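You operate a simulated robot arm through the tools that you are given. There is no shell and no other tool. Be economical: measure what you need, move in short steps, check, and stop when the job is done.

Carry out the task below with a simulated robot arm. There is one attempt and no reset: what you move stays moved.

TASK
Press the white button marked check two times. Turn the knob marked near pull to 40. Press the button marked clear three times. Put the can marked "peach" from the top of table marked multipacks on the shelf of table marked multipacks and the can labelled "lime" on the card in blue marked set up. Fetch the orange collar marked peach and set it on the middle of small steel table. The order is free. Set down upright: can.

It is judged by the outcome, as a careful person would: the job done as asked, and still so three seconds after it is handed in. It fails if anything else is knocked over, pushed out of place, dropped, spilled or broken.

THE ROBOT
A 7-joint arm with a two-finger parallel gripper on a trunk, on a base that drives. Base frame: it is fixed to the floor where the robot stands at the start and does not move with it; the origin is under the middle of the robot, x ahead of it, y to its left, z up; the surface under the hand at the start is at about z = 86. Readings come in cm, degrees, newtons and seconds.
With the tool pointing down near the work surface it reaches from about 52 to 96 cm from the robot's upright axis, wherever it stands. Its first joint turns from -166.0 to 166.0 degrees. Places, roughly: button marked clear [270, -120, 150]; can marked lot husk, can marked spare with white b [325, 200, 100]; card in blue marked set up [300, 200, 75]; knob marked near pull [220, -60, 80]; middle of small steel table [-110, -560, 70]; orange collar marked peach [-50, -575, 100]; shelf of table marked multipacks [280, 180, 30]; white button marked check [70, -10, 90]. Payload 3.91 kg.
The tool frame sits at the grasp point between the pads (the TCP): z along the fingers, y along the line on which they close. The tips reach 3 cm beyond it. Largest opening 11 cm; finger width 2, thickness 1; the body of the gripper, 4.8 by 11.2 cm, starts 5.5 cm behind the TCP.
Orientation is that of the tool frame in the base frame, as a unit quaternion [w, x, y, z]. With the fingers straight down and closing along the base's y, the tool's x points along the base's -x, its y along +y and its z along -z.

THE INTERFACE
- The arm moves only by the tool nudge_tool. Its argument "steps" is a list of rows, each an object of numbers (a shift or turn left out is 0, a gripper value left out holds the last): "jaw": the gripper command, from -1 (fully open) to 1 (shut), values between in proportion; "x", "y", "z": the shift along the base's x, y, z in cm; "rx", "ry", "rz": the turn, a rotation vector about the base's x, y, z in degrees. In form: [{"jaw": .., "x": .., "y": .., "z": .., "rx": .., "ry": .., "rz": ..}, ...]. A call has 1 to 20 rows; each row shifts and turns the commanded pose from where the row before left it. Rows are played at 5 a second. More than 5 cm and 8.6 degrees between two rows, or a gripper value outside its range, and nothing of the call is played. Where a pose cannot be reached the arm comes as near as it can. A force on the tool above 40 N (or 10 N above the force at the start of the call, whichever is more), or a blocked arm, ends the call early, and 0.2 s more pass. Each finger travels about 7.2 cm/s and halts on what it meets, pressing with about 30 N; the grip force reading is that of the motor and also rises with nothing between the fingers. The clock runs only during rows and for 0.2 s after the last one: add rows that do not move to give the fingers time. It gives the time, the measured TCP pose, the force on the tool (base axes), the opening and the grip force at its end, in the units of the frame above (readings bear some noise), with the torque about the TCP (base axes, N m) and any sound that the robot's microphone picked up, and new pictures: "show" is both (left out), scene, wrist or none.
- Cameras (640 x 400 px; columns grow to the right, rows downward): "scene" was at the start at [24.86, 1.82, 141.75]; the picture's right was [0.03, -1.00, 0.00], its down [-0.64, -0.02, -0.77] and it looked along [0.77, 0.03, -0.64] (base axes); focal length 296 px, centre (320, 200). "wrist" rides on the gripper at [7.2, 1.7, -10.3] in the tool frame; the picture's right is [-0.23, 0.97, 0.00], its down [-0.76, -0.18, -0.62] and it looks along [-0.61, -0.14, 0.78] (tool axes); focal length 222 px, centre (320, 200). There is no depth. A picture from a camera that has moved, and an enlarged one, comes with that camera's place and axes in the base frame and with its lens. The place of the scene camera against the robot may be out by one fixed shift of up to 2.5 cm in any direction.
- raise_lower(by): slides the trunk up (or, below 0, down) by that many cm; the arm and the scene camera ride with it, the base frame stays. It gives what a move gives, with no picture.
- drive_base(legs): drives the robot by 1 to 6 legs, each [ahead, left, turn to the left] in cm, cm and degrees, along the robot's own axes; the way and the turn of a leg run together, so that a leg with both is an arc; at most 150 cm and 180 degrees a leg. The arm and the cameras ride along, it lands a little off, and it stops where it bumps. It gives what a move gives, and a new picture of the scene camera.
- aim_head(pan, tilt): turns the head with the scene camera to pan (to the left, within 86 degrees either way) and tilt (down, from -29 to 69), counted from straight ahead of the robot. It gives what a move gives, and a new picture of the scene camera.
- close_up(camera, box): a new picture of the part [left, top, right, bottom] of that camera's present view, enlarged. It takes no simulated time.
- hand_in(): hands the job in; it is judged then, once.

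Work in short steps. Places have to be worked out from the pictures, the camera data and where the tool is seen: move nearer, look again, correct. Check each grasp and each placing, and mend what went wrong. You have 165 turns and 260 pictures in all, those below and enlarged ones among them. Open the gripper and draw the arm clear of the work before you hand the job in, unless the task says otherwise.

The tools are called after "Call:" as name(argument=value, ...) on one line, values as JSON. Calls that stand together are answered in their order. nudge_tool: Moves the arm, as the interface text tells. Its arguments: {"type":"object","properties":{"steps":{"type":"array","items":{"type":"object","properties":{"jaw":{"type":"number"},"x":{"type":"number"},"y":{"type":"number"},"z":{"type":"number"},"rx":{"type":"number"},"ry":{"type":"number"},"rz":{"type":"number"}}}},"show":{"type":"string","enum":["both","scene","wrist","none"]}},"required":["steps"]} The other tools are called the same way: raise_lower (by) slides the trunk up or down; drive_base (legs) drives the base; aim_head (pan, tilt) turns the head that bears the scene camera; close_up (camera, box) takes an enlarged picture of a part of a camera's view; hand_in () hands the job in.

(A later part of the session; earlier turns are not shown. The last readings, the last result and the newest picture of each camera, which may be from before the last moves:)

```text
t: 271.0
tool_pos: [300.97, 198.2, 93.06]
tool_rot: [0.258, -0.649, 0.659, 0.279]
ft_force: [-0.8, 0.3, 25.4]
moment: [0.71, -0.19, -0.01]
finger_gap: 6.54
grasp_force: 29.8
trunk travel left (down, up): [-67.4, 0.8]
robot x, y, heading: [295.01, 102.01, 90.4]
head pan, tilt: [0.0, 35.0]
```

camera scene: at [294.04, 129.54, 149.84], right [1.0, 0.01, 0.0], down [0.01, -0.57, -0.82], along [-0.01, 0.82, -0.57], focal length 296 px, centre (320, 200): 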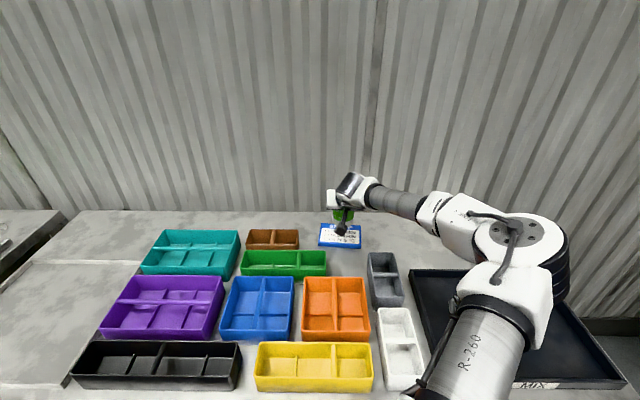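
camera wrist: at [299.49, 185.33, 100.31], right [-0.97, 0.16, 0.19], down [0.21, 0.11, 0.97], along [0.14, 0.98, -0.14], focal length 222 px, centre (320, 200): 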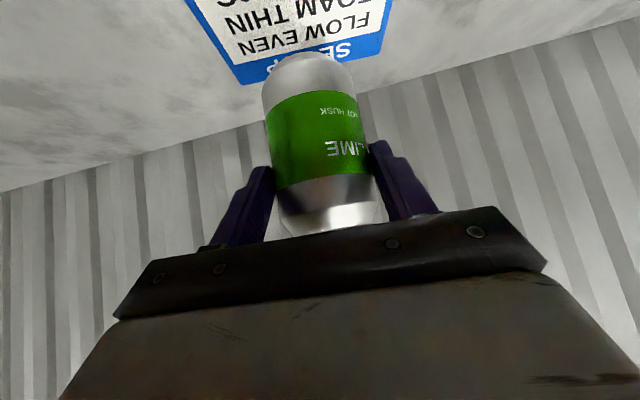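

It's firmly on the card. I'll ease off and open slowly.

Call:
nudge_tool(steps=[{"z": 0.3}, {}, {"jaw": 0.15}, {"jaw": 0.0}, {"jaw": -0.5}, {"jaw": -1}, {}, {}], show="wrist")

```text
t: 272.8
tool_pos: [300.88, 198.32, 93.07]
tool_rot: [0.256, -0.65, 0.659, 0.278]
ft_force: [-0.6, -0.2, -0.2]
moment: [-0.02, 0.02, -0.02]
finger_gap: 11.0
grasp_force: 0.0
trunk travel left (down, up): [-67.4, 0.8]
robot x, y, heading: [294.8, 102.18, 90.6]
head pan, tilt: [0.0, 35.0]
camera wrist: at [299.43, 185.72, 95.32], right [-0.97, 0.16, 0.19], down [0.21, 0.11, 0.97], along [0.14, 0.98, -0.14], focal length 222 px, centre (320, 200)
```

wrist: 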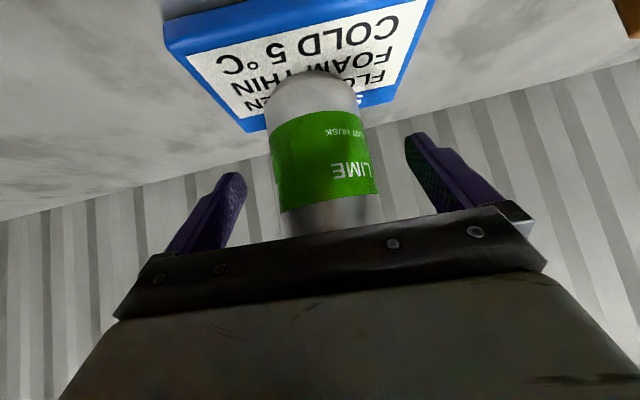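

Lime stands on the card. I'll back out diagonally and check.

Call:
nudge_tool(steps=[{"y": -1.5, "z": 1.5}, {"y": -2.5, "z": 2.5}, {"y": -3, "z": 3}, {"y": -3, "z": 3}, {"y": -4, "z": 2}, {"y": -4, "z": 1}, {}])

Call:
close_up(camera="wrist", box=[220, 0, 420, 130])

```text
t: 274.4
tool_pos: [301.02, 180.24, 106.1]
tool_rot: [0.256, -0.651, 0.659, 0.277]
ft_force: [1.4, -0.7, -0.3]
moment: [0.02, -0.01, -0.02]
finger_gap: 10.98
grasp_force: 0.1
trunk travel left (down, up): [-67.4, 0.8]
robot x, y, heading: [294.87, 102.51, 90.5]
head pan, tilt: [0.0, 35.0]
camera scene: at [294.04, 129.57, 149.83], right [1.0, 0.01, 0.0], down [0.01, -0.57, -0.82], along [-0.01, 0.82, -0.57], focal length 296 px, centre (320, 200)
camera wrist: at [299.37, 167.71, 108.42], right [-0.97, 0.16, 0.19], down [0.21, 0.11, 0.97], along [0.14, 0.98, -0.14], focal length 222 px, centre (320, 200)
```

scene: 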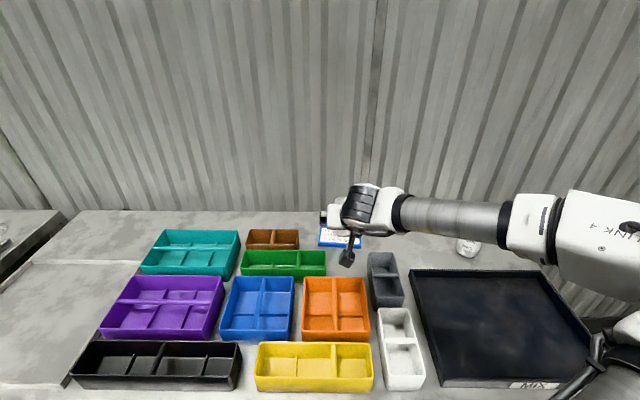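
wrist: 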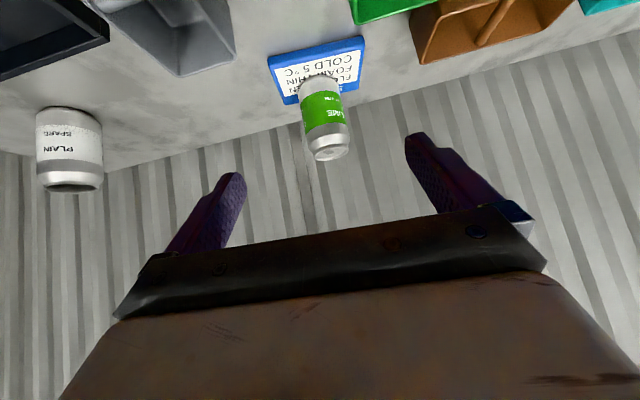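

```text
3.08 times, centred on (320, 65) of wrist
camera zoom: at [299.37, 167.71, 108.42], right [-0.97, 0.16, 0.19], down [0.21, 0.11, 0.97], along [0.14, 0.98, -0.14], focal length 684 px, centre (320, 615)
```

zoom: 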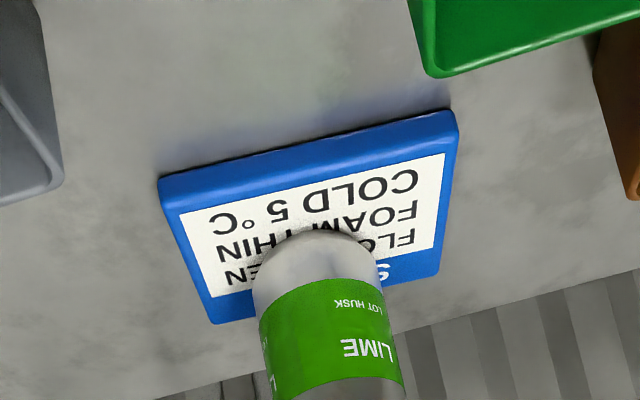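

Lime is on the SET UP card. For CLEAR, the end of the line at x>330 looks open, so I'll back off, turn and look down that side.

Call:
drive_base(legs=[[-50, 0, 0], [0, 0, -90]])

Call:
drive_base(legs=[[70, 0, 0]])

Call:
aim_head(pan=-75, tilt=15)

Call:
aim_head(pan=-40, tilt=25)

```text
t: 281.3
tool_pos: [373.71, 45.38, 106.0]
tool_rot: [0.378, 0.011, 0.926, 0.012]
ft_force: [-0.2, 0.0, -0.4]
moment: [-0.01, 0.01, 0.03]
finger_gap: 11.0
grasp_force: 0.0
trunk travel left (down, up): [-67.4, 0.8]
robot x, y, heading: [295.83, 52.0, 0.3]
head pan, tilt: [0.0, 35.0]
camera scene: at [320.74, 53.65, 149.85], right [0.0, -1.0, 0.0], down [-0.57, 0.0, -0.82], along [0.82, 0.0, -0.57], focal length 296 px, centre (320, 200)
```

scene: 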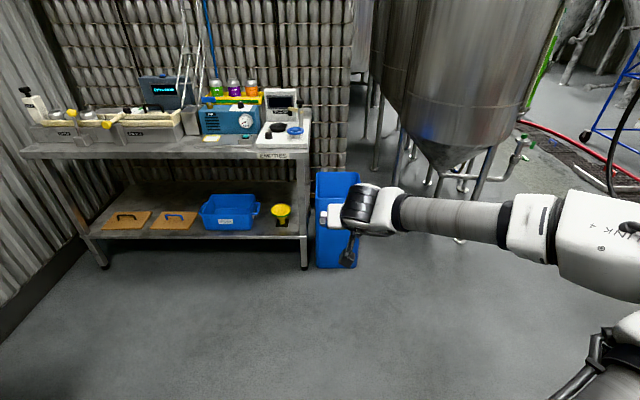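

```text
t: 285.2
tool_pos: [444.43, 45.56, 106.05]
tool_rot: [0.377, 0.01, 0.926, 0.014]
ft_force: [0.6, -0.2, -0.2]
moment: [-0.01, -0.01, 0.01]
finger_gap: 11.04
grasp_force: 0.1
trunk travel left (down, up): [-67.4, 0.8]
robot x, y, heading: [366.71, 52.39, 0.3]
head pan, tilt: [0.0, 35.0]
camera scene: at [391.41, 53.89, 149.84], right [0.0, -1.0, 0.0], down [-0.57, 0.0, -0.82], along [0.82, 0.0, -0.57], focal length 296 px, centre (320, 200)
```

scene: 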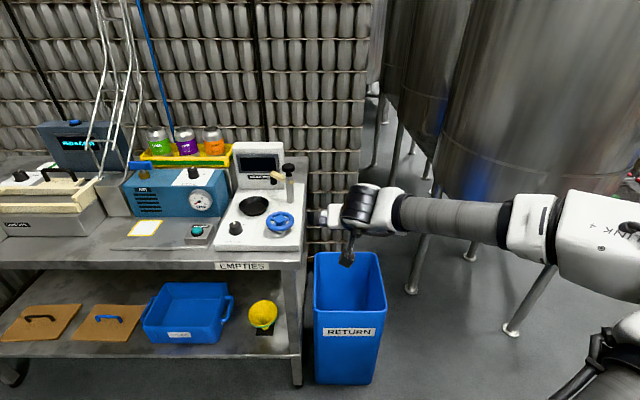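

```text
t: 286.6
tool_pos: [444.28, 45.5, 106.08]
tool_rot: [0.377, 0.009, 0.926, 0.014]
ft_force: [1.2, 0.8, 0.4]
moment: [-0.01, 0.01, -0.01]
finger_gap: 11.0
grasp_force: 0.0
trunk travel left (down, up): [-67.4, 0.8]
robot x, y, heading: [366.32, 52.25, 0.3]
head pan, tilt: [-75.0, 15.0]
camera scene: at [385.01, 44.85, 153.04], right [-0.96, -0.26, 0.0], down [-0.07, 0.25, -0.97], along [0.25, -0.93, -0.26], focal length 296 px, centre (320, 200)
```

scene: 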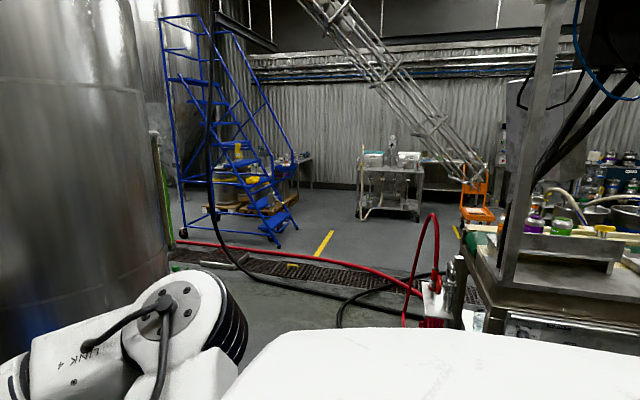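

```text
t: 287.7
tool_pos: [444.31, 45.56, 106.07]
tool_rot: [0.377, 0.011, 0.926, 0.013]
ft_force: [0.2, 0.2, 0.9]
moment: [-0.04, -0.01, 0.02]
finger_gap: 11.0
grasp_force: 0.0
trunk travel left (down, up): [-67.4, 0.8]
robot x, y, heading: [366.23, 52.36, 0.1]
head pan, tilt: [-40.0, 25.0]
camera scene: at [389.63, 47.95, 151.42], right [-0.64, -0.77, 0.0], down [-0.32, 0.27, -0.91], along [0.7, -0.58, -0.42], focal length 296 px, centre (320, 200)
```

scene: 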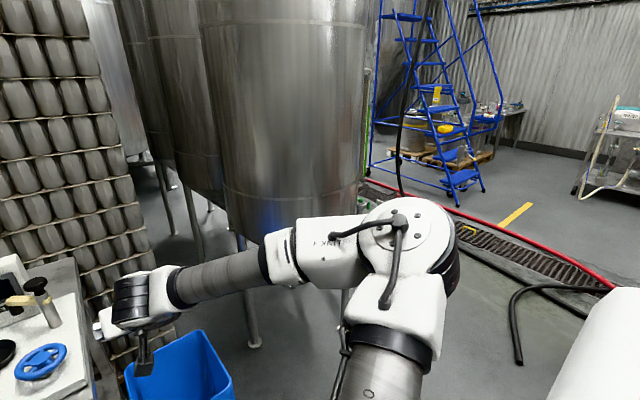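

Hoses and a drain channel cross that side, so I won't drive over them. I'll go back through the left gap and approach from the other aisle.

Call:
drive_base(legs=[[0, 58, 0], [-130, 0, 0], [-110, 0, 0]])

Call:
aim_head(pan=0, tilt=40)

```text
t: 304.0
tool_pos: [204.44, 101.78, 106.07]
tool_rot: [0.378, 0.013, 0.926, 0.012]
ft_force: [0.0, 0.0, -0.1]
moment: [0.0, -0.02, 0.0]
finger_gap: 10.99
grasp_force: 0.1
trunk travel left (down, up): [-67.4, 0.8]
robot x, y, heading: [126.47, 108.63, -0.1]
head pan, tilt: [-40.0, 25.0]
camera scene: at [149.81, 104.4, 151.43], right [-0.64, -0.77, 0.0], down [-0.32, 0.27, -0.91], along [0.69, -0.58, -0.42], focal length 296 px, centre (320, 200)
```

scene: 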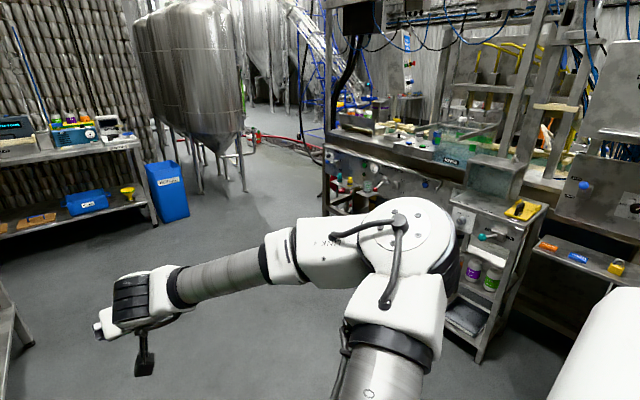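

```text
t: 305.1
tool_pos: [204.38, 101.86, 106.13]
tool_rot: [0.377, 0.013, 0.926, 0.012]
ft_force: [0.2, -0.5, -0.7]
moment: [0.02, -0.02, -0.02]
finger_gap: 10.98
grasp_force: 0.0
trunk travel left (down, up): [-67.4, 0.8]
robot x, y, heading: [126.64, 108.44, -0.1]
head pan, tilt: [0.0, 40.0]
camera scene: at [151.28, 110.31, 149.09], right [0.0, -1.0, 0.0], down [-0.64, 0.0, -0.77], along [0.77, 0.0, -0.64], focal length 296 px, centre (320, 200)
```

scene: 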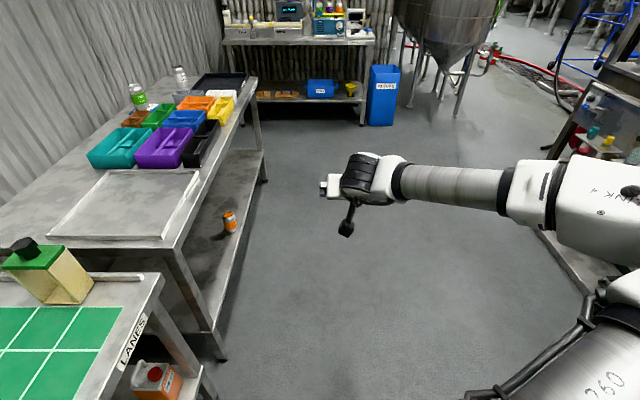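

Before passing the gap I'll return the tool to a high tucked pose, so the elbow clears the canner table.

Call:
nudge_tool(steps=[{"ry": 7.5, "z": 2}, {"ry": 7.5, "z": 2}, {"ry": 7.5, "z": 2}, {"ry": 7.5, "z": 2}, {"ry": 7.5, "z": 2}, {"ry": 7.3, "z": 2}, {"x": -4, "y": 1}, {"x": -4, "y": 1}, {"x": -4, "y": 1}, {"x": -4, "y": 1}, {"x": -4, "y": 1}, {"x": -4, "z": 3}, {"x": -3, "z": 3}, {}], show="none")

Call:
aim_head(pan=-35, tilt=35)

```text
t: 308.1
tool_pos: [177.36, 106.88, 124.14]
tool_rot: [-0.004, 0.017, 1.0, 0.007]
ft_force: [0.7, -0.1, 0.1]
moment: [0.03, -0.01, 0.01]
finger_gap: 10.99
grasp_force: 0.1
trunk travel left (down, up): [-67.4, 0.8]
robot x, y, heading: [126.48, 108.92, -0.2]
head pan, tilt: [0.0, 40.0]
```

```text
t: 309.1
tool_pos: [177.46, 106.97, 124.17]
tool_rot: [-0.004, 0.016, 1.0, 0.007]
ft_force: [0.3, 0.6, -0.4]
moment: [0.02, -0.02, 0.0]
finger_gap: 11.0
grasp_force: 0.0
trunk travel left (down, up): [-67.4, 0.8]
robot x, y, heading: [126.42, 108.74, -0.2]
head pan, tilt: [-35.0, 35.0]
camera scene: at [149.99, 105.28, 149.85], right [-0.57, -0.82, 0.0], down [-0.47, 0.33, -0.82], along [0.67, -0.47, -0.57], focal length 296 px, centre (320, 200)
```

scene: 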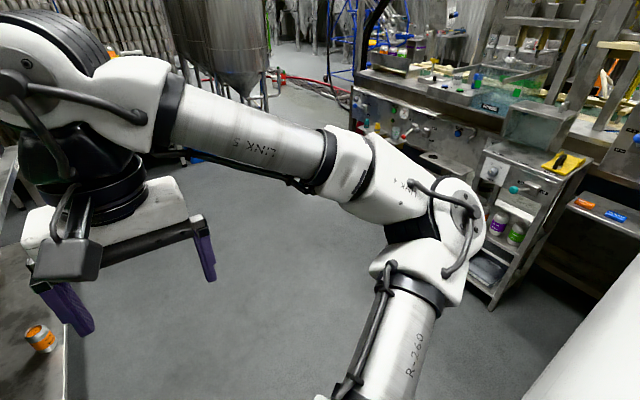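

That's tucked. I'll reverse through the gap at y≈111 and then sidestep back to the start area.

Call:
drive_base(legs=[[-20, 2.2, 0], [-117, 0, 0], [0, -105, 0]])

Call:
drive_base(legs=[[-20, 0, 0], [0, 0, -90]])

Call:
aim_head(pan=15, tilt=20)

```text
t: 324.4
tool_pos: [39.13, 2.69, 124.2]
tool_rot: [-0.003, 0.022, 1.0, 0.007]
ft_force: [0.2, -0.4, -1.1]
moment: [0.02, 0.01, 0.03]
finger_gap: 11.0
grasp_force: 0.1
trunk travel left (down, up): [-67.4, 0.8]
robot x, y, heading: [-12.3, 5.13, -0.4]
head pan, tilt: [-35.0, 35.0]
camera scene: at [11.67, 1.34, 149.85], right [-0.58, -0.81, 0.0], down [-0.47, 0.33, -0.82], along [0.67, -0.48, -0.57], focal length 296 px, centre (320, 200)
```

scene: 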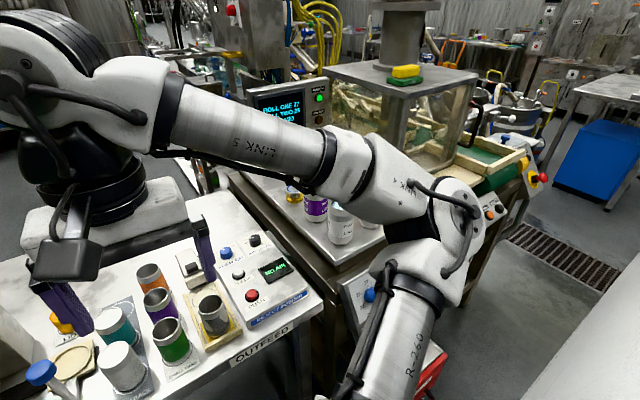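

```text
t: 329.9
tool_pos: [-34.4, -45.53, 124.01]
tool_rot: [0.003, 0.723, 0.691, 0.008]
ft_force: [-0.5, 0.2, -0.1]
moment: [0.02, 0.02, 0.03]
finger_gap: 10.99
grasp_force: 0.1
trunk travel left (down, up): [-67.4, 0.8]
robot x, y, heading: [-32.01, 5.46, -90.6]
head pan, tilt: [-35.0, 35.0]
camera scene: at [-37.96, -17.28, 149.85], right [-0.81, 0.58, 0.0], down [0.33, 0.47, -0.82], along [-0.48, -0.67, -0.57], focal length 296 px, centre (320, 200)
```

scene: 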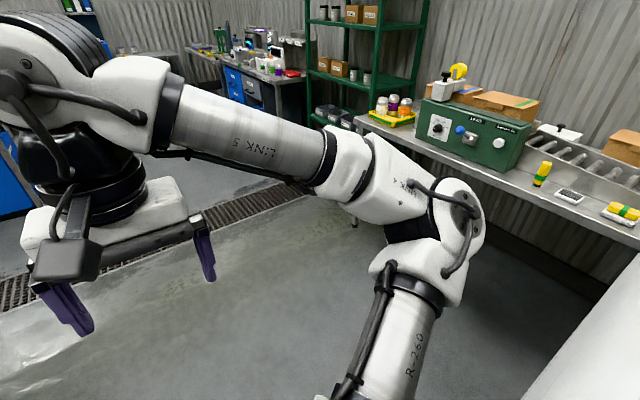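

```text
t: 331.1
tool_pos: [-34.39, -45.54, 124.07]
tool_rot: [0.003, 0.722, 0.691, 0.007]
ft_force: [0.0, -0.2, -0.2]
moment: [-0.02, 0.0, 0.03]
finger_gap: 10.97
grasp_force: 0.0
trunk travel left (down, up): [-67.4, 0.8]
robot x, y, heading: [-31.63, 5.36, -90.5]
head pan, tilt: [15.0, 20.0]
camera scene: at [-30.51, -19.15, 152.23], right [-0.97, -0.25, 0.0], down [-0.08, 0.33, -0.94], along [0.23, -0.91, -0.34], focal length 296 px, centre (320, 200)
```

scene: 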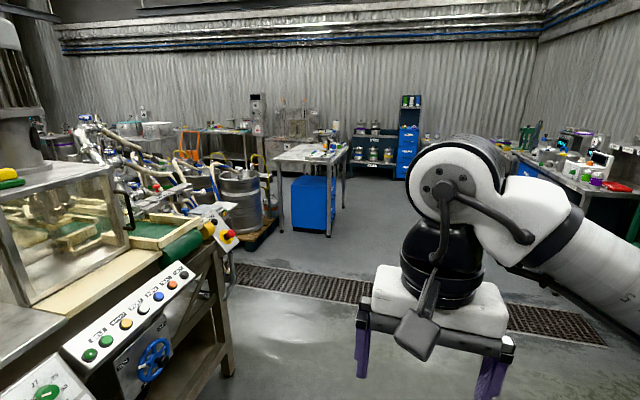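

The open floor lies straight ahead along -y. I'll drive to y≈-140 and look towards +x for the back of the line.

Call:
drive_base(legs=[[145, 0, 0]])

Call:
aim_head(pan=75, tilt=12)

Call:
aim_head(pan=45, tilt=20)

```text
t: 338.2
tool_pos: [-37.91, -189.53, 124.05]
tool_rot: [0.002, 0.728, 0.686, 0.007]
ft_force: [-0.4, 0.1, 0.5]
moment: [0.02, 0.0, 0.0]
finger_gap: 10.99
grasp_force: 0.1
trunk travel left (down, up): [-67.4, 0.8]
robot x, y, heading: [-34.32, -138.74, -91.5]
head pan, tilt: [15.0, 20.0]
camera scene: at [-33.59, -163.21, 152.23], right [-0.97, -0.23, 0.0], down [-0.08, 0.33, -0.94], along [0.22, -0.91, -0.34], focal length 296 px, centre (320, 200)
```

scene: 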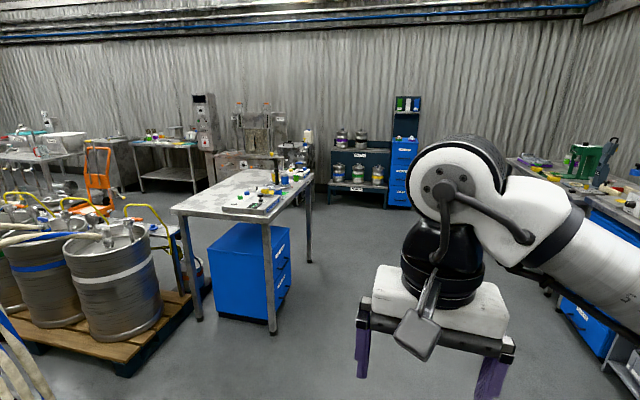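

```text
t: 339.5
tool_pos: [-37.81, -189.4, 124.11]
tool_rot: [0.002, 0.727, 0.686, 0.007]
ft_force: [-0.1, 0.0, -1.1]
moment: [-0.02, -0.03, -0.01]
finger_gap: 10.99
grasp_force: 0.0
trunk travel left (down, up): [-67.4, 0.8]
robot x, y, heading: [-35.05, -138.92, -91.4]
head pan, tilt: [75.0, 12.0]
camera scene: at [-26.83, -156.79, 153.53], right [-0.28, -0.96, 0.0], down [-0.2, 0.06, -0.98], along [0.94, -0.28, -0.21], focal length 296 px, centre (320, 200)
```

scene: 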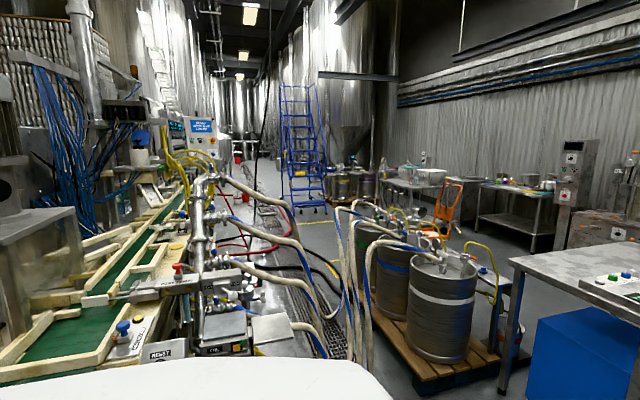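

```text
t: 340.5
tool_pos: [-37.82, -189.59, 124.13]
tool_rot: [0.003, 0.727, 0.686, 0.006]
ft_force: [-0.5, 0.1, 1.0]
moment: [0.02, 0.0, 0.02]
finger_gap: 10.99
grasp_force: 0.0
trunk travel left (down, up): [-67.4, 0.8]
robot x, y, heading: [-34.6, -138.74, -91.5]
head pan, tilt: [45.0, 20.0]
camera scene: at [-29.35, -160.88, 152.23], right [-0.72, -0.69, 0.0], down [-0.24, 0.25, -0.94], along [0.65, -0.68, -0.34], focal length 296 px, centre (320, 200)
```

scene: 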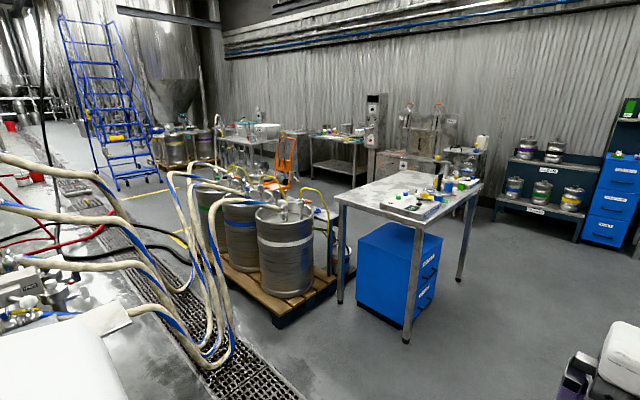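

The pendant with the blue sign faces this way. I'll zoom in to confirm CLEAR and see what lies on the floor near it.

Call:
aim_head(pan=70, tilt=15)

Call:
close_up(camera="scene", box=[100, 80, 220, 180])

Call:
close_up(camera="scene", box=[160, 130, 420, 310])

```text
t: 341.4
tool_pos: [-37.82, -189.6, 124.1]
tool_rot: [0.003, 0.727, 0.686, 0.007]
ft_force: [-0.1, -0.6, -0.3]
moment: [-0.03, -0.02, -0.02]
finger_gap: 11.02
grasp_force: 0.0
trunk travel left (down, up): [-67.4, 0.8]
robot x, y, heading: [-34.68, -138.72, -91.7]
head pan, tilt: [70.0, 15.0]
camera scene: at [-27.07, -157.56, 153.04], right [-0.37, -0.93, 0.0], down [-0.24, 0.1, -0.97], along [0.9, -0.35, -0.26], focal length 296 px, centre (320, 200)
```

scene: 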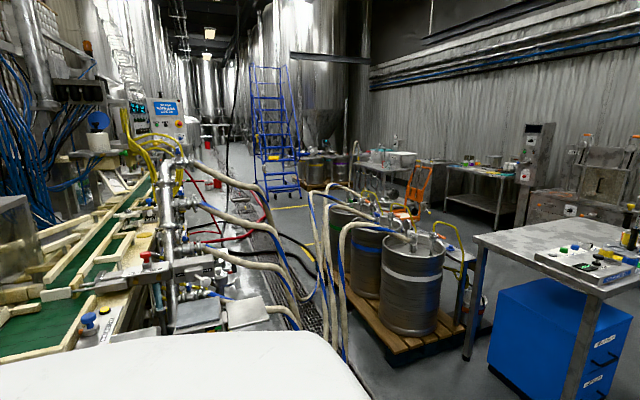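

```text
4.00 times, centred on (160, 130) of scene
camera zoom: at [-27.07, -157.56, 153.04], right [-0.37, -0.93, 0.0], down [-0.24, 0.1, -0.97], along [0.9, -0.35, -0.26], focal length 1186 px, centre (960, 480)
```

zoom: 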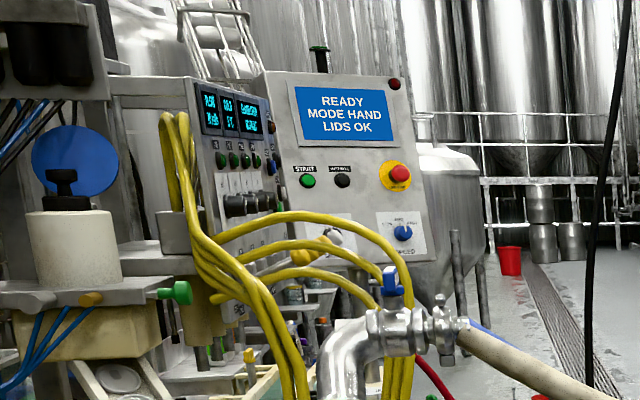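

```text
2.22 times, centred on (290, 220) of scene
camera zoom: at [-27.07, -157.56, 153.04], right [-0.37, -0.93, 0.0], down [-0.24, 0.1, -0.97], along [0.9, -0.35, -0.26], focal length 659 px, centre (387, 156)
```

zoom: 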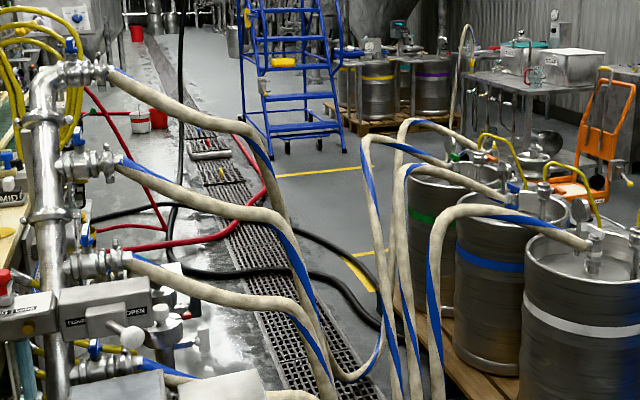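

The panel with three teal displays at about (267,-114) faces -y and must hold CLEAR, with hoses on the floor around it. I'll do the collar first: drive down the open aisle and look.

Call:
drive_base(legs=[[120, -10, 0], [120, 0, 0]])

Call:
aim_head(pan=12, tilt=20)

Call:
aim_head(pan=-50, tilt=20)

```text
t: 353.1
tool_pos: [-55.21, -428.04, 123.89]
tool_rot: [0.002, 0.729, 0.684, 0.008]
ft_force: [0.6, -0.2, 0.2]
moment: [0.01, 0.02, 0.04]
finger_gap: 11.03
grasp_force: 0.0
trunk travel left (down, up): [-67.4, 0.8]
robot x, y, heading: [-51.97, -377.25, -91.7]
head pan, tilt: [70.0, 15.0]
camera scene: at [-44.26, -396.17, 153.04], right [-0.37, -0.93, 0.0], down [-0.24, 0.1, -0.97], along [0.9, -0.36, -0.26], focal length 296 px, centre (320, 200)
```

scene: 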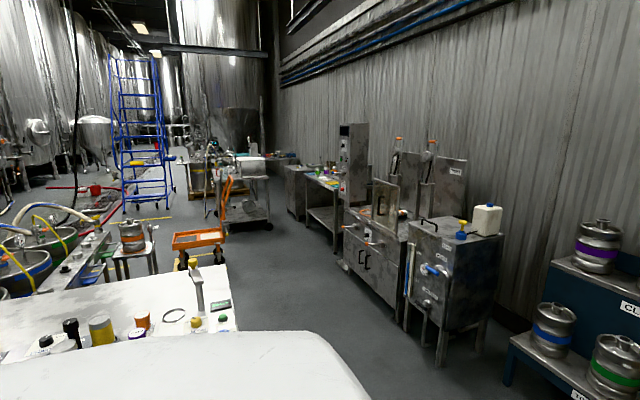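

```text
t: 354.4
tool_pos: [-55.36, -427.97, 124.08]
tool_rot: [0.002, 0.73, 0.684, 0.008]
ft_force: [0.4, 0.4, -0.3]
moment: [-0.02, -0.03, 0.01]
finger_gap: 11.0
grasp_force: 0.0
trunk travel left (down, up): [-67.4, 0.8]
robot x, y, heading: [-51.64, -376.71, -92.1]
head pan, tilt: [12.0, 20.0]
camera scene: at [-51.29, -401.83, 152.23], right [-0.98, -0.18, 0.0], down [-0.06, 0.34, -0.94], along [0.17, -0.93, -0.34], focal length 296 px, centre (320, 200)
```

scene: 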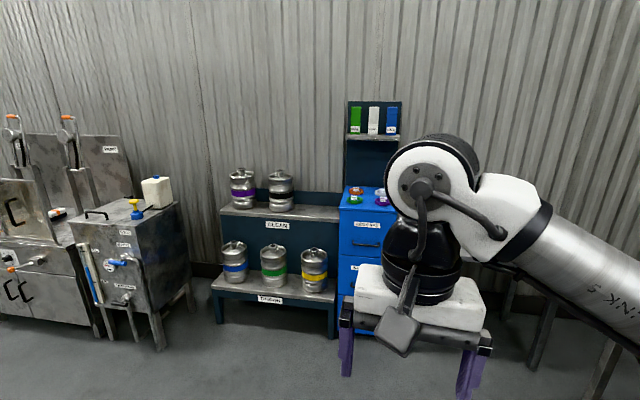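

```text
t: 355.7
tool_pos: [-55.29, -427.99, 124.12]
tool_rot: [0.004, 0.73, 0.683, 0.007]
ft_force: [0.0, 1.0, 0.4]
moment: [0.01, -0.04, -0.01]
finger_gap: 10.97
grasp_force: 0.0
trunk travel left (down, up): [-67.4, 0.8]
robot x, y, heading: [-51.81, -377.17, -92.0]
head pan, tilt: [-50.0, 20.0]
camera scene: at [-60.25, -398.41, 152.23], right [-0.62, 0.79, 0.0], down [0.27, 0.21, -0.94], along [-0.74, -0.58, -0.34], focal length 296 px, centre (320, 200)
```

scene: 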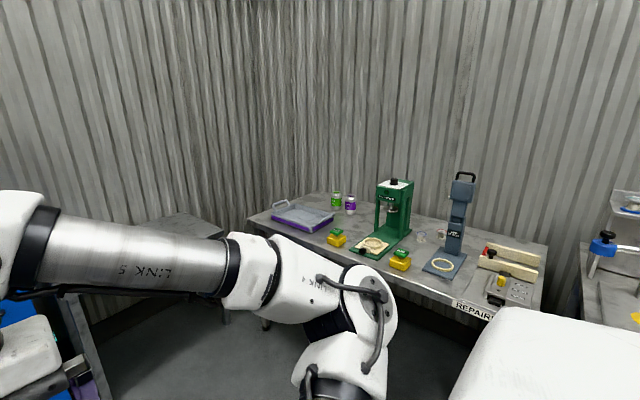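

Coloured collars sit on top of the blue cabinet, and the small steel table is to its right. I'll shift and drive closer for a clear view.

Call:
drive_base(legs=[[45, -18, 2]])

Call:
aim_head(pan=15, tilt=30)

Call:
close_up(camera="scene", box=[200, 140, 440, 300])

```text
t: 358.6
tool_pos: [-72.52, -472.57, 124.11]
tool_rot: [0.002, 0.719, 0.694, 0.007]
ft_force: [-1.2, -0.2, -0.2]
moment: [0.0, 0.0, -0.01]
finger_gap: 11.01
grasp_force: 0.1
trunk travel left (down, up): [-67.4, 0.8]
robot x, y, heading: [-70.52, -421.79, -90.1]
head pan, tilt: [-50.0, 20.0]
camera scene: at [-78.3, -443.11, 152.22], right [-0.64, 0.77, 0.0], down [0.26, 0.22, -0.94], along [-0.72, -0.6, -0.34], focal length 296 px, centre (320, 200)
```

scene: 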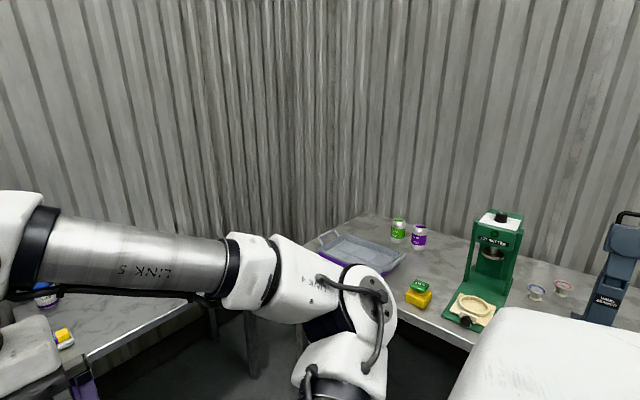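

```text
t: 359.9
tool_pos: [-72.5, -472.62, 124.21]
tool_rot: [0.003, 0.72, 0.694, 0.008]
ft_force: [-0.1, -0.4, 0.5]
moment: [0.01, -0.03, 0.0]
finger_gap: 10.98
grasp_force: 0.0
trunk travel left (down, up): [-67.4, 0.8]
robot x, y, heading: [-70.38, -421.55, -90.0]
head pan, tilt: [15.0, 30.0]
camera scene: at [-68.82, -445.85, 150.63], right [-0.97, -0.25, 0.0], down [-0.13, 0.48, -0.87], along [0.22, -0.84, -0.5], focal length 296 px, centre (320, 200)
```

scene: 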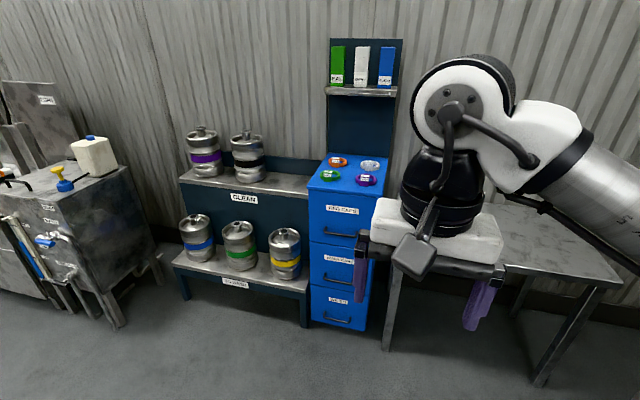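

```text
2.50 times, centred on (320, 220) of scene
camera zoom: at [-68.82, -445.85, 150.63], right [-0.97, -0.25, 0.0], down [-0.13, 0.48, -0.87], along [0.22, -0.84, -0.5], focal length 741 px, centre (320, 150)
```

zoom: 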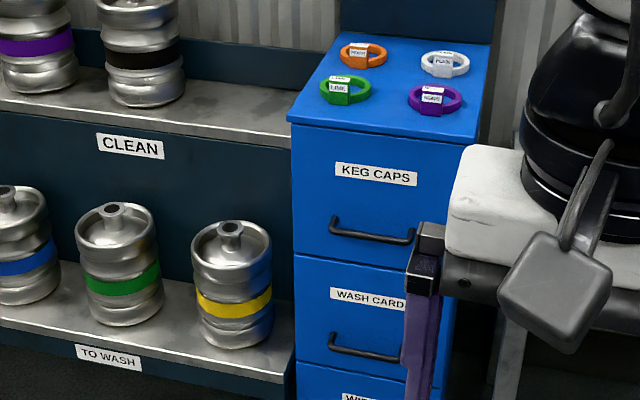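

The orange PEACH collar is at the far left on the blue cabinet, about (-44,-576). One stand at about (-78,-492) serves both the cabinet and the small table, so I'll drive there.

Call:
drive_base(legs=[[70, -7, 0]])

Call:
aim_head(pan=15, tilt=40)

Call:
close_up(camera="wrist", box=[0, 0, 640, 400])

```text
t: 363.8
tool_pos: [-79.26, -542.8, 124.1]
tool_rot: [0.003, 0.717, 0.697, 0.007]
ft_force: [-0.1, 0.2, -0.1]
moment: [0.0, -0.04, 0.01]
finger_gap: 10.98
grasp_force: 0.1
trunk travel left (down, up): [-67.4, 0.8]
robot x, y, heading: [-77.34, -491.69, -89.8]
head pan, tilt: [15.0, 30.0]
camera scene: at [-75.7, -516.03, 150.62], right [-0.97, -0.26, 0.0], down [-0.13, 0.48, -0.87], along [0.23, -0.84, -0.5], focal length 296 px, centre (320, 200)
```

scene: 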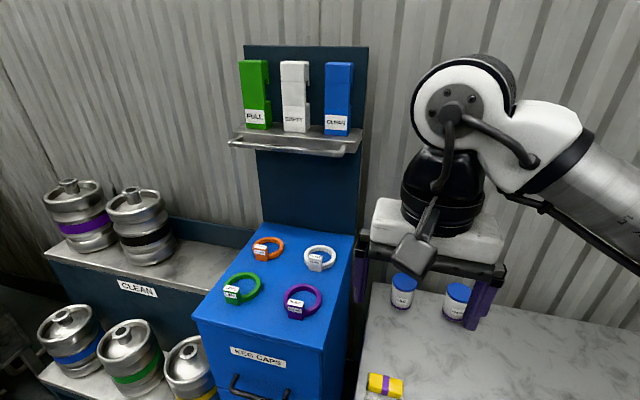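

```text
t: 364.5
tool_pos: [-79.26, -542.7, 124.08]
tool_rot: [0.002, 0.717, 0.697, 0.008]
ft_force: [-0.4, 0.1, -0.4]
moment: [0.03, 0.0, 0.01]
finger_gap: 10.98
grasp_force: 0.1
trunk travel left (down, up): [-67.4, 0.8]
robot x, y, heading: [-77.59, -491.61, -89.9]
head pan, tilt: [15.0, 40.0]
camera scene: at [-75.84, -515.46, 149.1], right [-0.97, -0.26, 0.0], down [-0.17, 0.62, -0.77], along [0.2, -0.74, -0.64], focal length 296 px, centre (320, 200)
```

scene: 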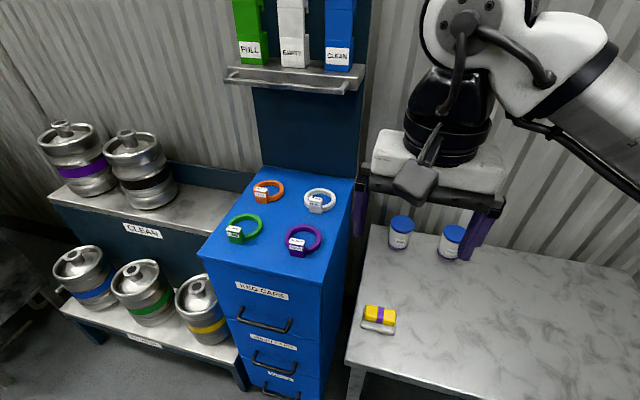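

```text
1.00 times, centred on (320, 200) of wrist (not enlarged: the box is as wide or as high as the picture)
camera zoom: at [-77.42, -535.82, 134.52], right [0.97, -0.26, 0.01], down [-0.21, -0.76, 0.62], along [-0.15, -0.6, -0.79], focal length 222 px, centre (320, 200)
```

zoom: 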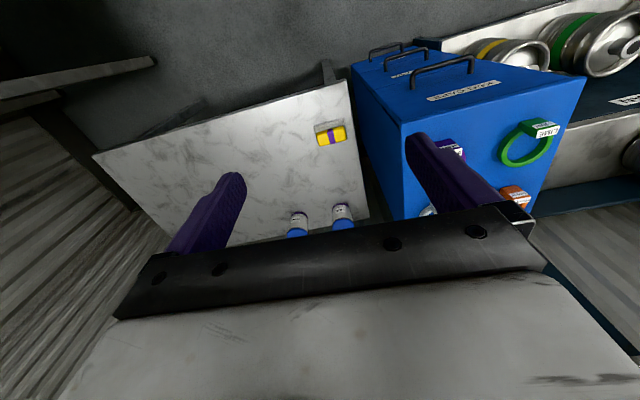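

The collar triangulates to about (-46,-571.7,99), with an outer diameter of about 8 cm. A shelf of binders sits above the back, so I'll come in pitched about 35°, stopping short first.

Call:
nudge_tool(steps=[{"x": 4.7, "rx": -7}, {"x": 4.7, "rx": -7}, {"x": 4.7, "rx": -7}, {"x": 4.7, "rx": -7}, {"x": 4.7, "rx": -7}, {"x": 4.7}, {"x": 4.5}, {"y": -4}, {"y": -4}, {"y": -3}, {"z": -4}, {"z": -4}, {}])

```text
t: 367.3
tool_pos: [-46.5, -553.68, 116.18]
tool_rot: [0.218, 0.683, 0.667, -0.202]
ft_force: [0.2, 0.7, 0.2]
moment: [0.01, 0.02, 0.01]
finger_gap: 11.0
grasp_force: 0.0
trunk travel left (down, up): [-67.4, 0.8]
robot x, y, heading: [-77.58, -491.96, -90.1]
head pan, tilt: [15.0, 40.0]
camera scene: at [-75.84, -515.44, 149.1], right [-0.97, -0.26, 0.0], down [-0.17, 0.62, -0.77], along [0.2, -0.74, -0.64], focal length 296 px, centre (320, 200)
camera wrist: at [-44.74, -542.04, 120.56], right [0.97, -0.2, 0.16], down [-0.21, -0.27, 0.94], along [-0.15, -0.94, -0.3], focal length 222 px, centre (320, 200)
```

scene: 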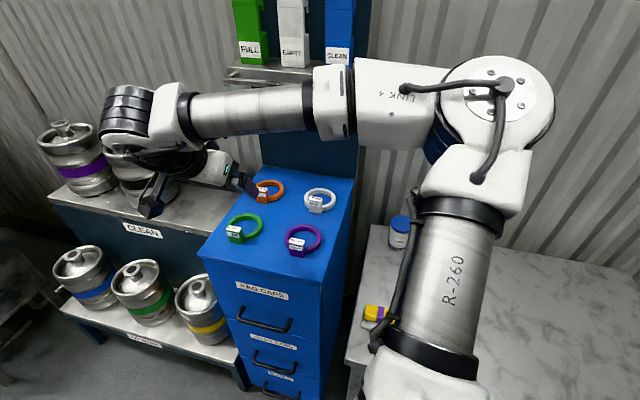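
wrist: 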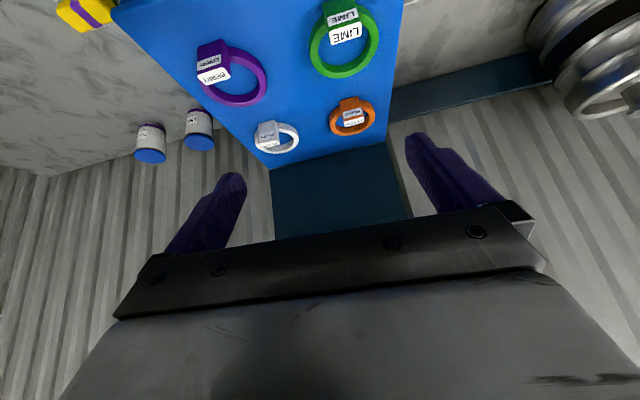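

I now have a clear view of the orange ring, at x between -42 and -46. I'll move nearer and measure again.

Call:
nudge_tool(steps=[{"x": 2, "y": -3, "z": -2}, {"y": -3, "z": -2}, {}], show="wrist")

Call:
close_up(camera="wrist", box=[240, 60, 440, 200])

```text
t: 368.1
tool_pos: [-44.4, -559.77, 112.14]
tool_rot: [0.219, 0.684, 0.666, -0.203]
ft_force: [-0.5, 0.8, -0.7]
moment: [0.0, 0.01, 0.02]
finger_gap: 10.99
grasp_force: 0.1
trunk travel left (down, up): [-67.4, 0.8]
robot x, y, heading: [-77.64, -491.78, -89.9]
head pan, tilt: [15.0, 40.0]
camera wrist: at [-42.73, -548.15, 116.55], right [0.97, -0.2, 0.16], down [-0.21, -0.27, 0.94], along [-0.15, -0.94, -0.3], focal length 222 px, centre (320, 200)
```

wrist: 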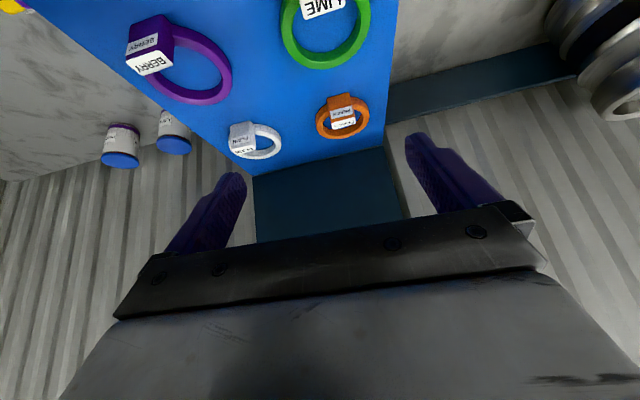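

```text
2.86 times, centred on (340, 130) of wrist
camera zoom: at [-42.73, -548.15, 116.55], right [0.97, -0.2, 0.16], down [-0.21, -0.27, 0.94], along [-0.15, -0.94, -0.3], focal length 635 px, centre (263, 400)
```

zoom: 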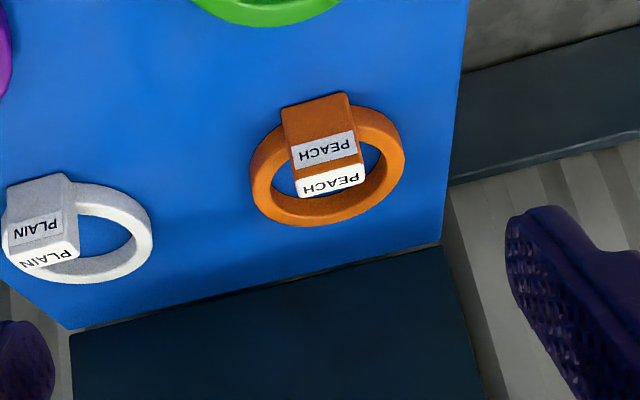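

The PEACH ring is at about (-42.1,-572), roughly 7 cm across with a raised tag on the near side. I'll narrow the jaws to about 9.5 cm to keep clear of the white ring and approach to 6 cm away.

Call:
nudge_tool(steps=[{"x": 1.2, "y": -2.7, "z": -2.2, "jaw": -0.72}, {"x": 1.1, "y": -2.7, "z": -2.2}, {"y": -2.6, "z": -2}, {}])

Call:
close_up(camera="wrist", box=[220, 60, 440, 210])

```text
t: 369.1
tool_pos: [-42.34, -567.69, 105.66]
tool_rot: [0.219, 0.684, 0.666, -0.203]
ft_force: [0.0, 0.3, 0.0]
moment: [0.0, -0.01, 0.0]
finger_gap: 9.47
grasp_force: 0.1
trunk travel left (down, up): [-67.4, 0.8]
robot x, y, heading: [-77.25, -491.7, -89.9]
head pan, tilt: [15.0, 40.0]
camera scene: at [-75.84, -515.42, 149.1], right [-0.97, -0.26, 0.0], down [-0.17, 0.62, -0.77], along [0.2, -0.74, -0.64], focal length 296 px, centre (320, 200)
camera wrist: at [-40.45, -556.12, 110.16], right [0.97, -0.2, 0.16], down [-0.21, -0.27, 0.94], along [-0.15, -0.94, -0.3], focal length 222 px, centre (320, 200)
```

scene: 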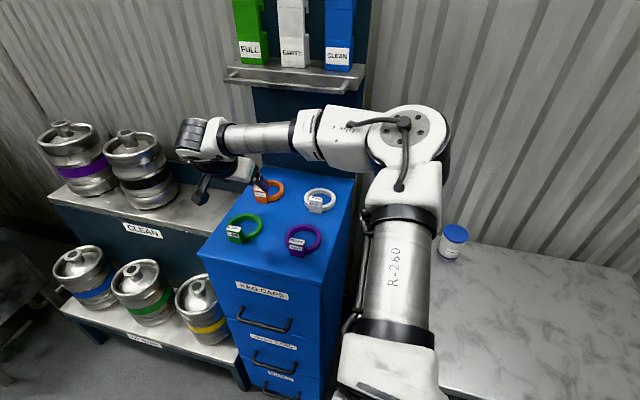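
wrist: 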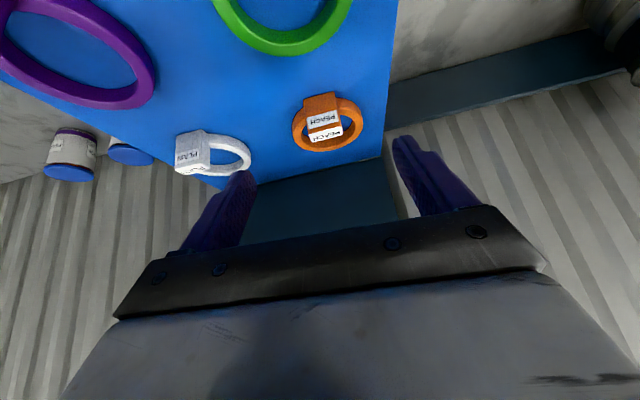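

```text
2.67 times, centred on (330, 135) of wrist
camera zoom: at [-40.45, -556.12, 110.16], right [0.97, -0.2, 0.16], down [-0.21, -0.27, 0.94], along [-0.15, -0.94, -0.3], focal length 592 px, centre (293, 373)
```

zoom: 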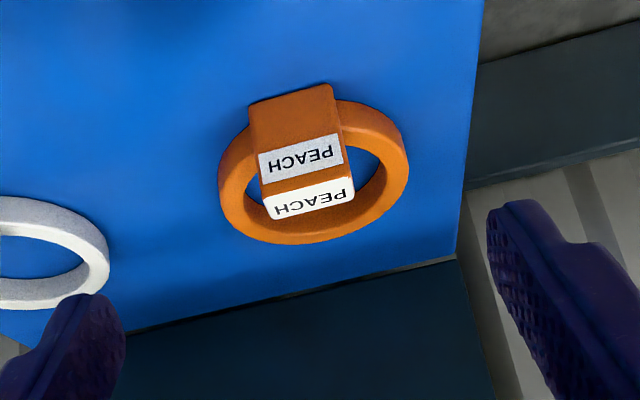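

Comparing ring widths and all three rays, the ring is really at about (-41.8,-580.5,92.8), roughly 9 cm across. The tag block on the near rim at about (-42,-577) is 4 cm wide and easier to grip, so I'll move in above it and look again.

Call:
nudge_tool(steps=[{"x": 0.2, "y": -2.2, "z": -1.8, "jaw": -0.3}, {"y": -2.2, "z": -1.7}, {}], show="none")

Call:
close_up(camera="wrist", box=[200, 60, 440, 220])

```text
t: 369.9
tool_pos: [-42.01, -572.25, 102.34]
tool_rot: [0.218, 0.684, 0.666, -0.203]
ft_force: [0.4, 0.3, -0.4]
moment: [-0.03, 0.02, 0.0]
finger_gap: 7.13
grasp_force: 0.1
trunk travel left (down, up): [-67.4, 0.8]
robot x, y, heading: [-77.3, -491.73, -90.0]
head pan, tilt: [15.0, 40.0]
```

```text
2.50 times, centred on (320, 140) of wrist
camera zoom: at [-40.22, -560.56, 106.72], right [0.97, -0.2, 0.16], down [-0.21, -0.27, 0.94], along [-0.15, -0.94, -0.3], focal length 555 px, centre (320, 350)
```

zoom: 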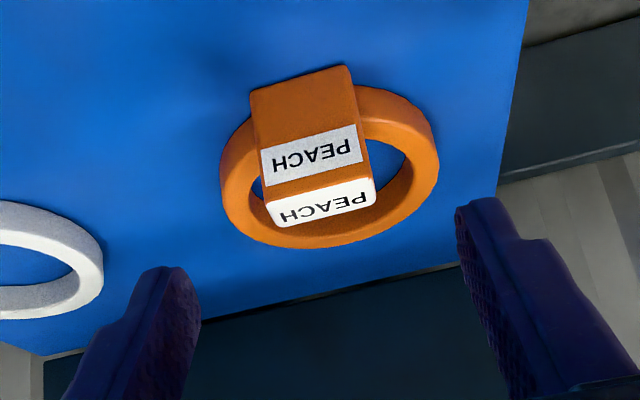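

The tag top is at about (-42.1,-578.3,95.5) and the cabinet top at z≈90.8. I'll lower so the pads straddle the tag above the ring, then close.

Call:
nudge_tool(steps=[{"x": -0.1, "y": -1.6, "z": -2.2}, {"y": -1.6, "z": -2.2}, {"y": -1.5, "z": -1.9}, {}], show="wrist")

```text
t: 370.9
tool_pos: [-42.08, -576.75, 96.14]
tool_rot: [0.219, 0.684, 0.666, -0.203]
ft_force: [0.5, 1.8, 7.0]
moment: [-0.09, -0.15, 0.03]
finger_gap: 7.27
grasp_force: 0.6
trunk travel left (down, up): [-67.4, 0.8]
robot x, y, heading: [-77.47, -491.78, -89.7]
head pan, tilt: [15.0, 40.0]
camera wrist: at [-40.28, -565.13, 100.49], right [0.97, -0.2, 0.16], down [-0.21, -0.27, 0.94], along [-0.15, -0.94, -0.3], focal length 222 px, centre (320, 200)
```

wrist: 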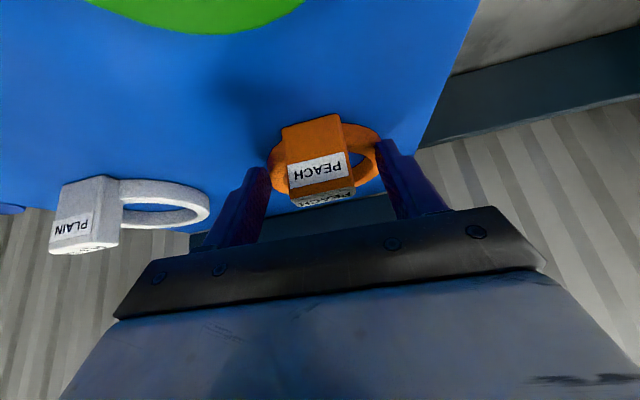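

The fingertips just rest on the ring (7 N). I'll lift 0.4 cm and close on the tag.

Call:
nudge_tool(steps=[{"z": 0.4}, {"jaw": 0.1}, {"jaw": 1}, {}, {}, {}], show="wrist")

```text
t: 372.3
tool_pos: [-42.13, -576.74, 96.56]
tool_rot: [0.219, 0.684, 0.666, -0.203]
ft_force: [1.3, -3.9, 11.1]
moment: [-0.49, 0.39, 0.16]
finger_gap: 3.62
grasp_force: 30.3
trunk travel left (down, up): [-67.4, 0.8]
robot x, y, heading: [-77.4, -491.84, -89.6]
head pan, tilt: [15.0, 40.0]
camera wrist: at [-40.32, -565.16, 100.9], right [0.97, -0.2, 0.16], down [-0.21, -0.27, 0.94], along [-0.15, -0.94, -0.3], focal length 222 px, centre (320, 200)
```

wrist: 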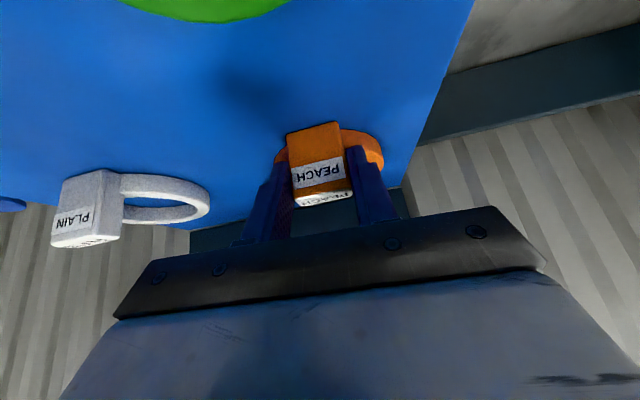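

The tag is gripped (3.6 cm). I'll lift and draw it back toward me.

Call:
nudge_tool(steps=[{"z": 1.5}, {"z": 2.5}, {"z": 3}, {"z": 3}, {"y": 3, "z": 2}, {"y": 4, "z": 1}, {"y": 4}, {"y": 4}, {"y": 4}, {}])

```text
t: 374.5
tool_pos: [-42.08, -557.86, 109.32]
tool_rot: [0.218, 0.684, 0.666, -0.202]
ft_force: [-0.3, -0.3, -0.2]
moment: [0.06, 0.01, -0.01]
finger_gap: 3.56
grasp_force: 30.1
trunk travel left (down, up): [-67.4, 0.8]
robot x, y, heading: [-77.43, -492.1, -90.0]
head pan, tilt: [15.0, 40.0]
camera scene: at [-75.84, -515.51, 149.08], right [-0.97, -0.26, 0.0], down [-0.17, 0.62, -0.77], along [0.2, -0.74, -0.64], focal length 296 px, centre (320, 200)
camera wrist: at [-40.3, -546.28, 113.73], right [0.97, -0.2, 0.16], down [-0.21, -0.27, 0.94], along [-0.15, -0.94, -0.3], focal length 222 px, centre (320, 200)
```

scene: 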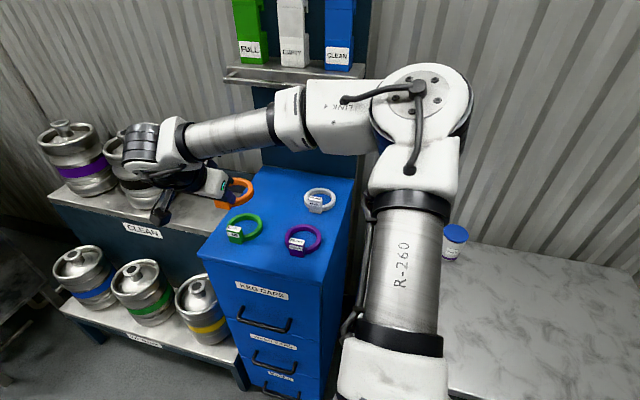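
wrist: 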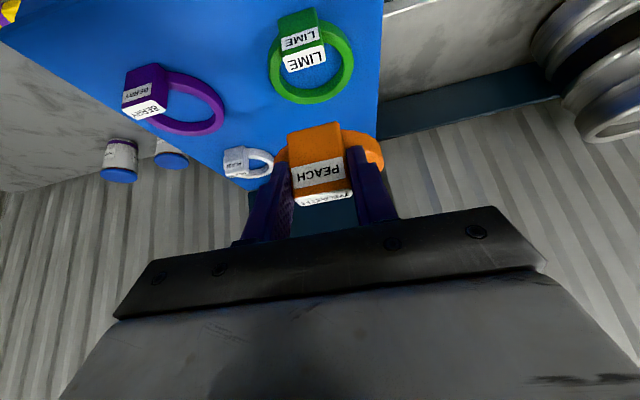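

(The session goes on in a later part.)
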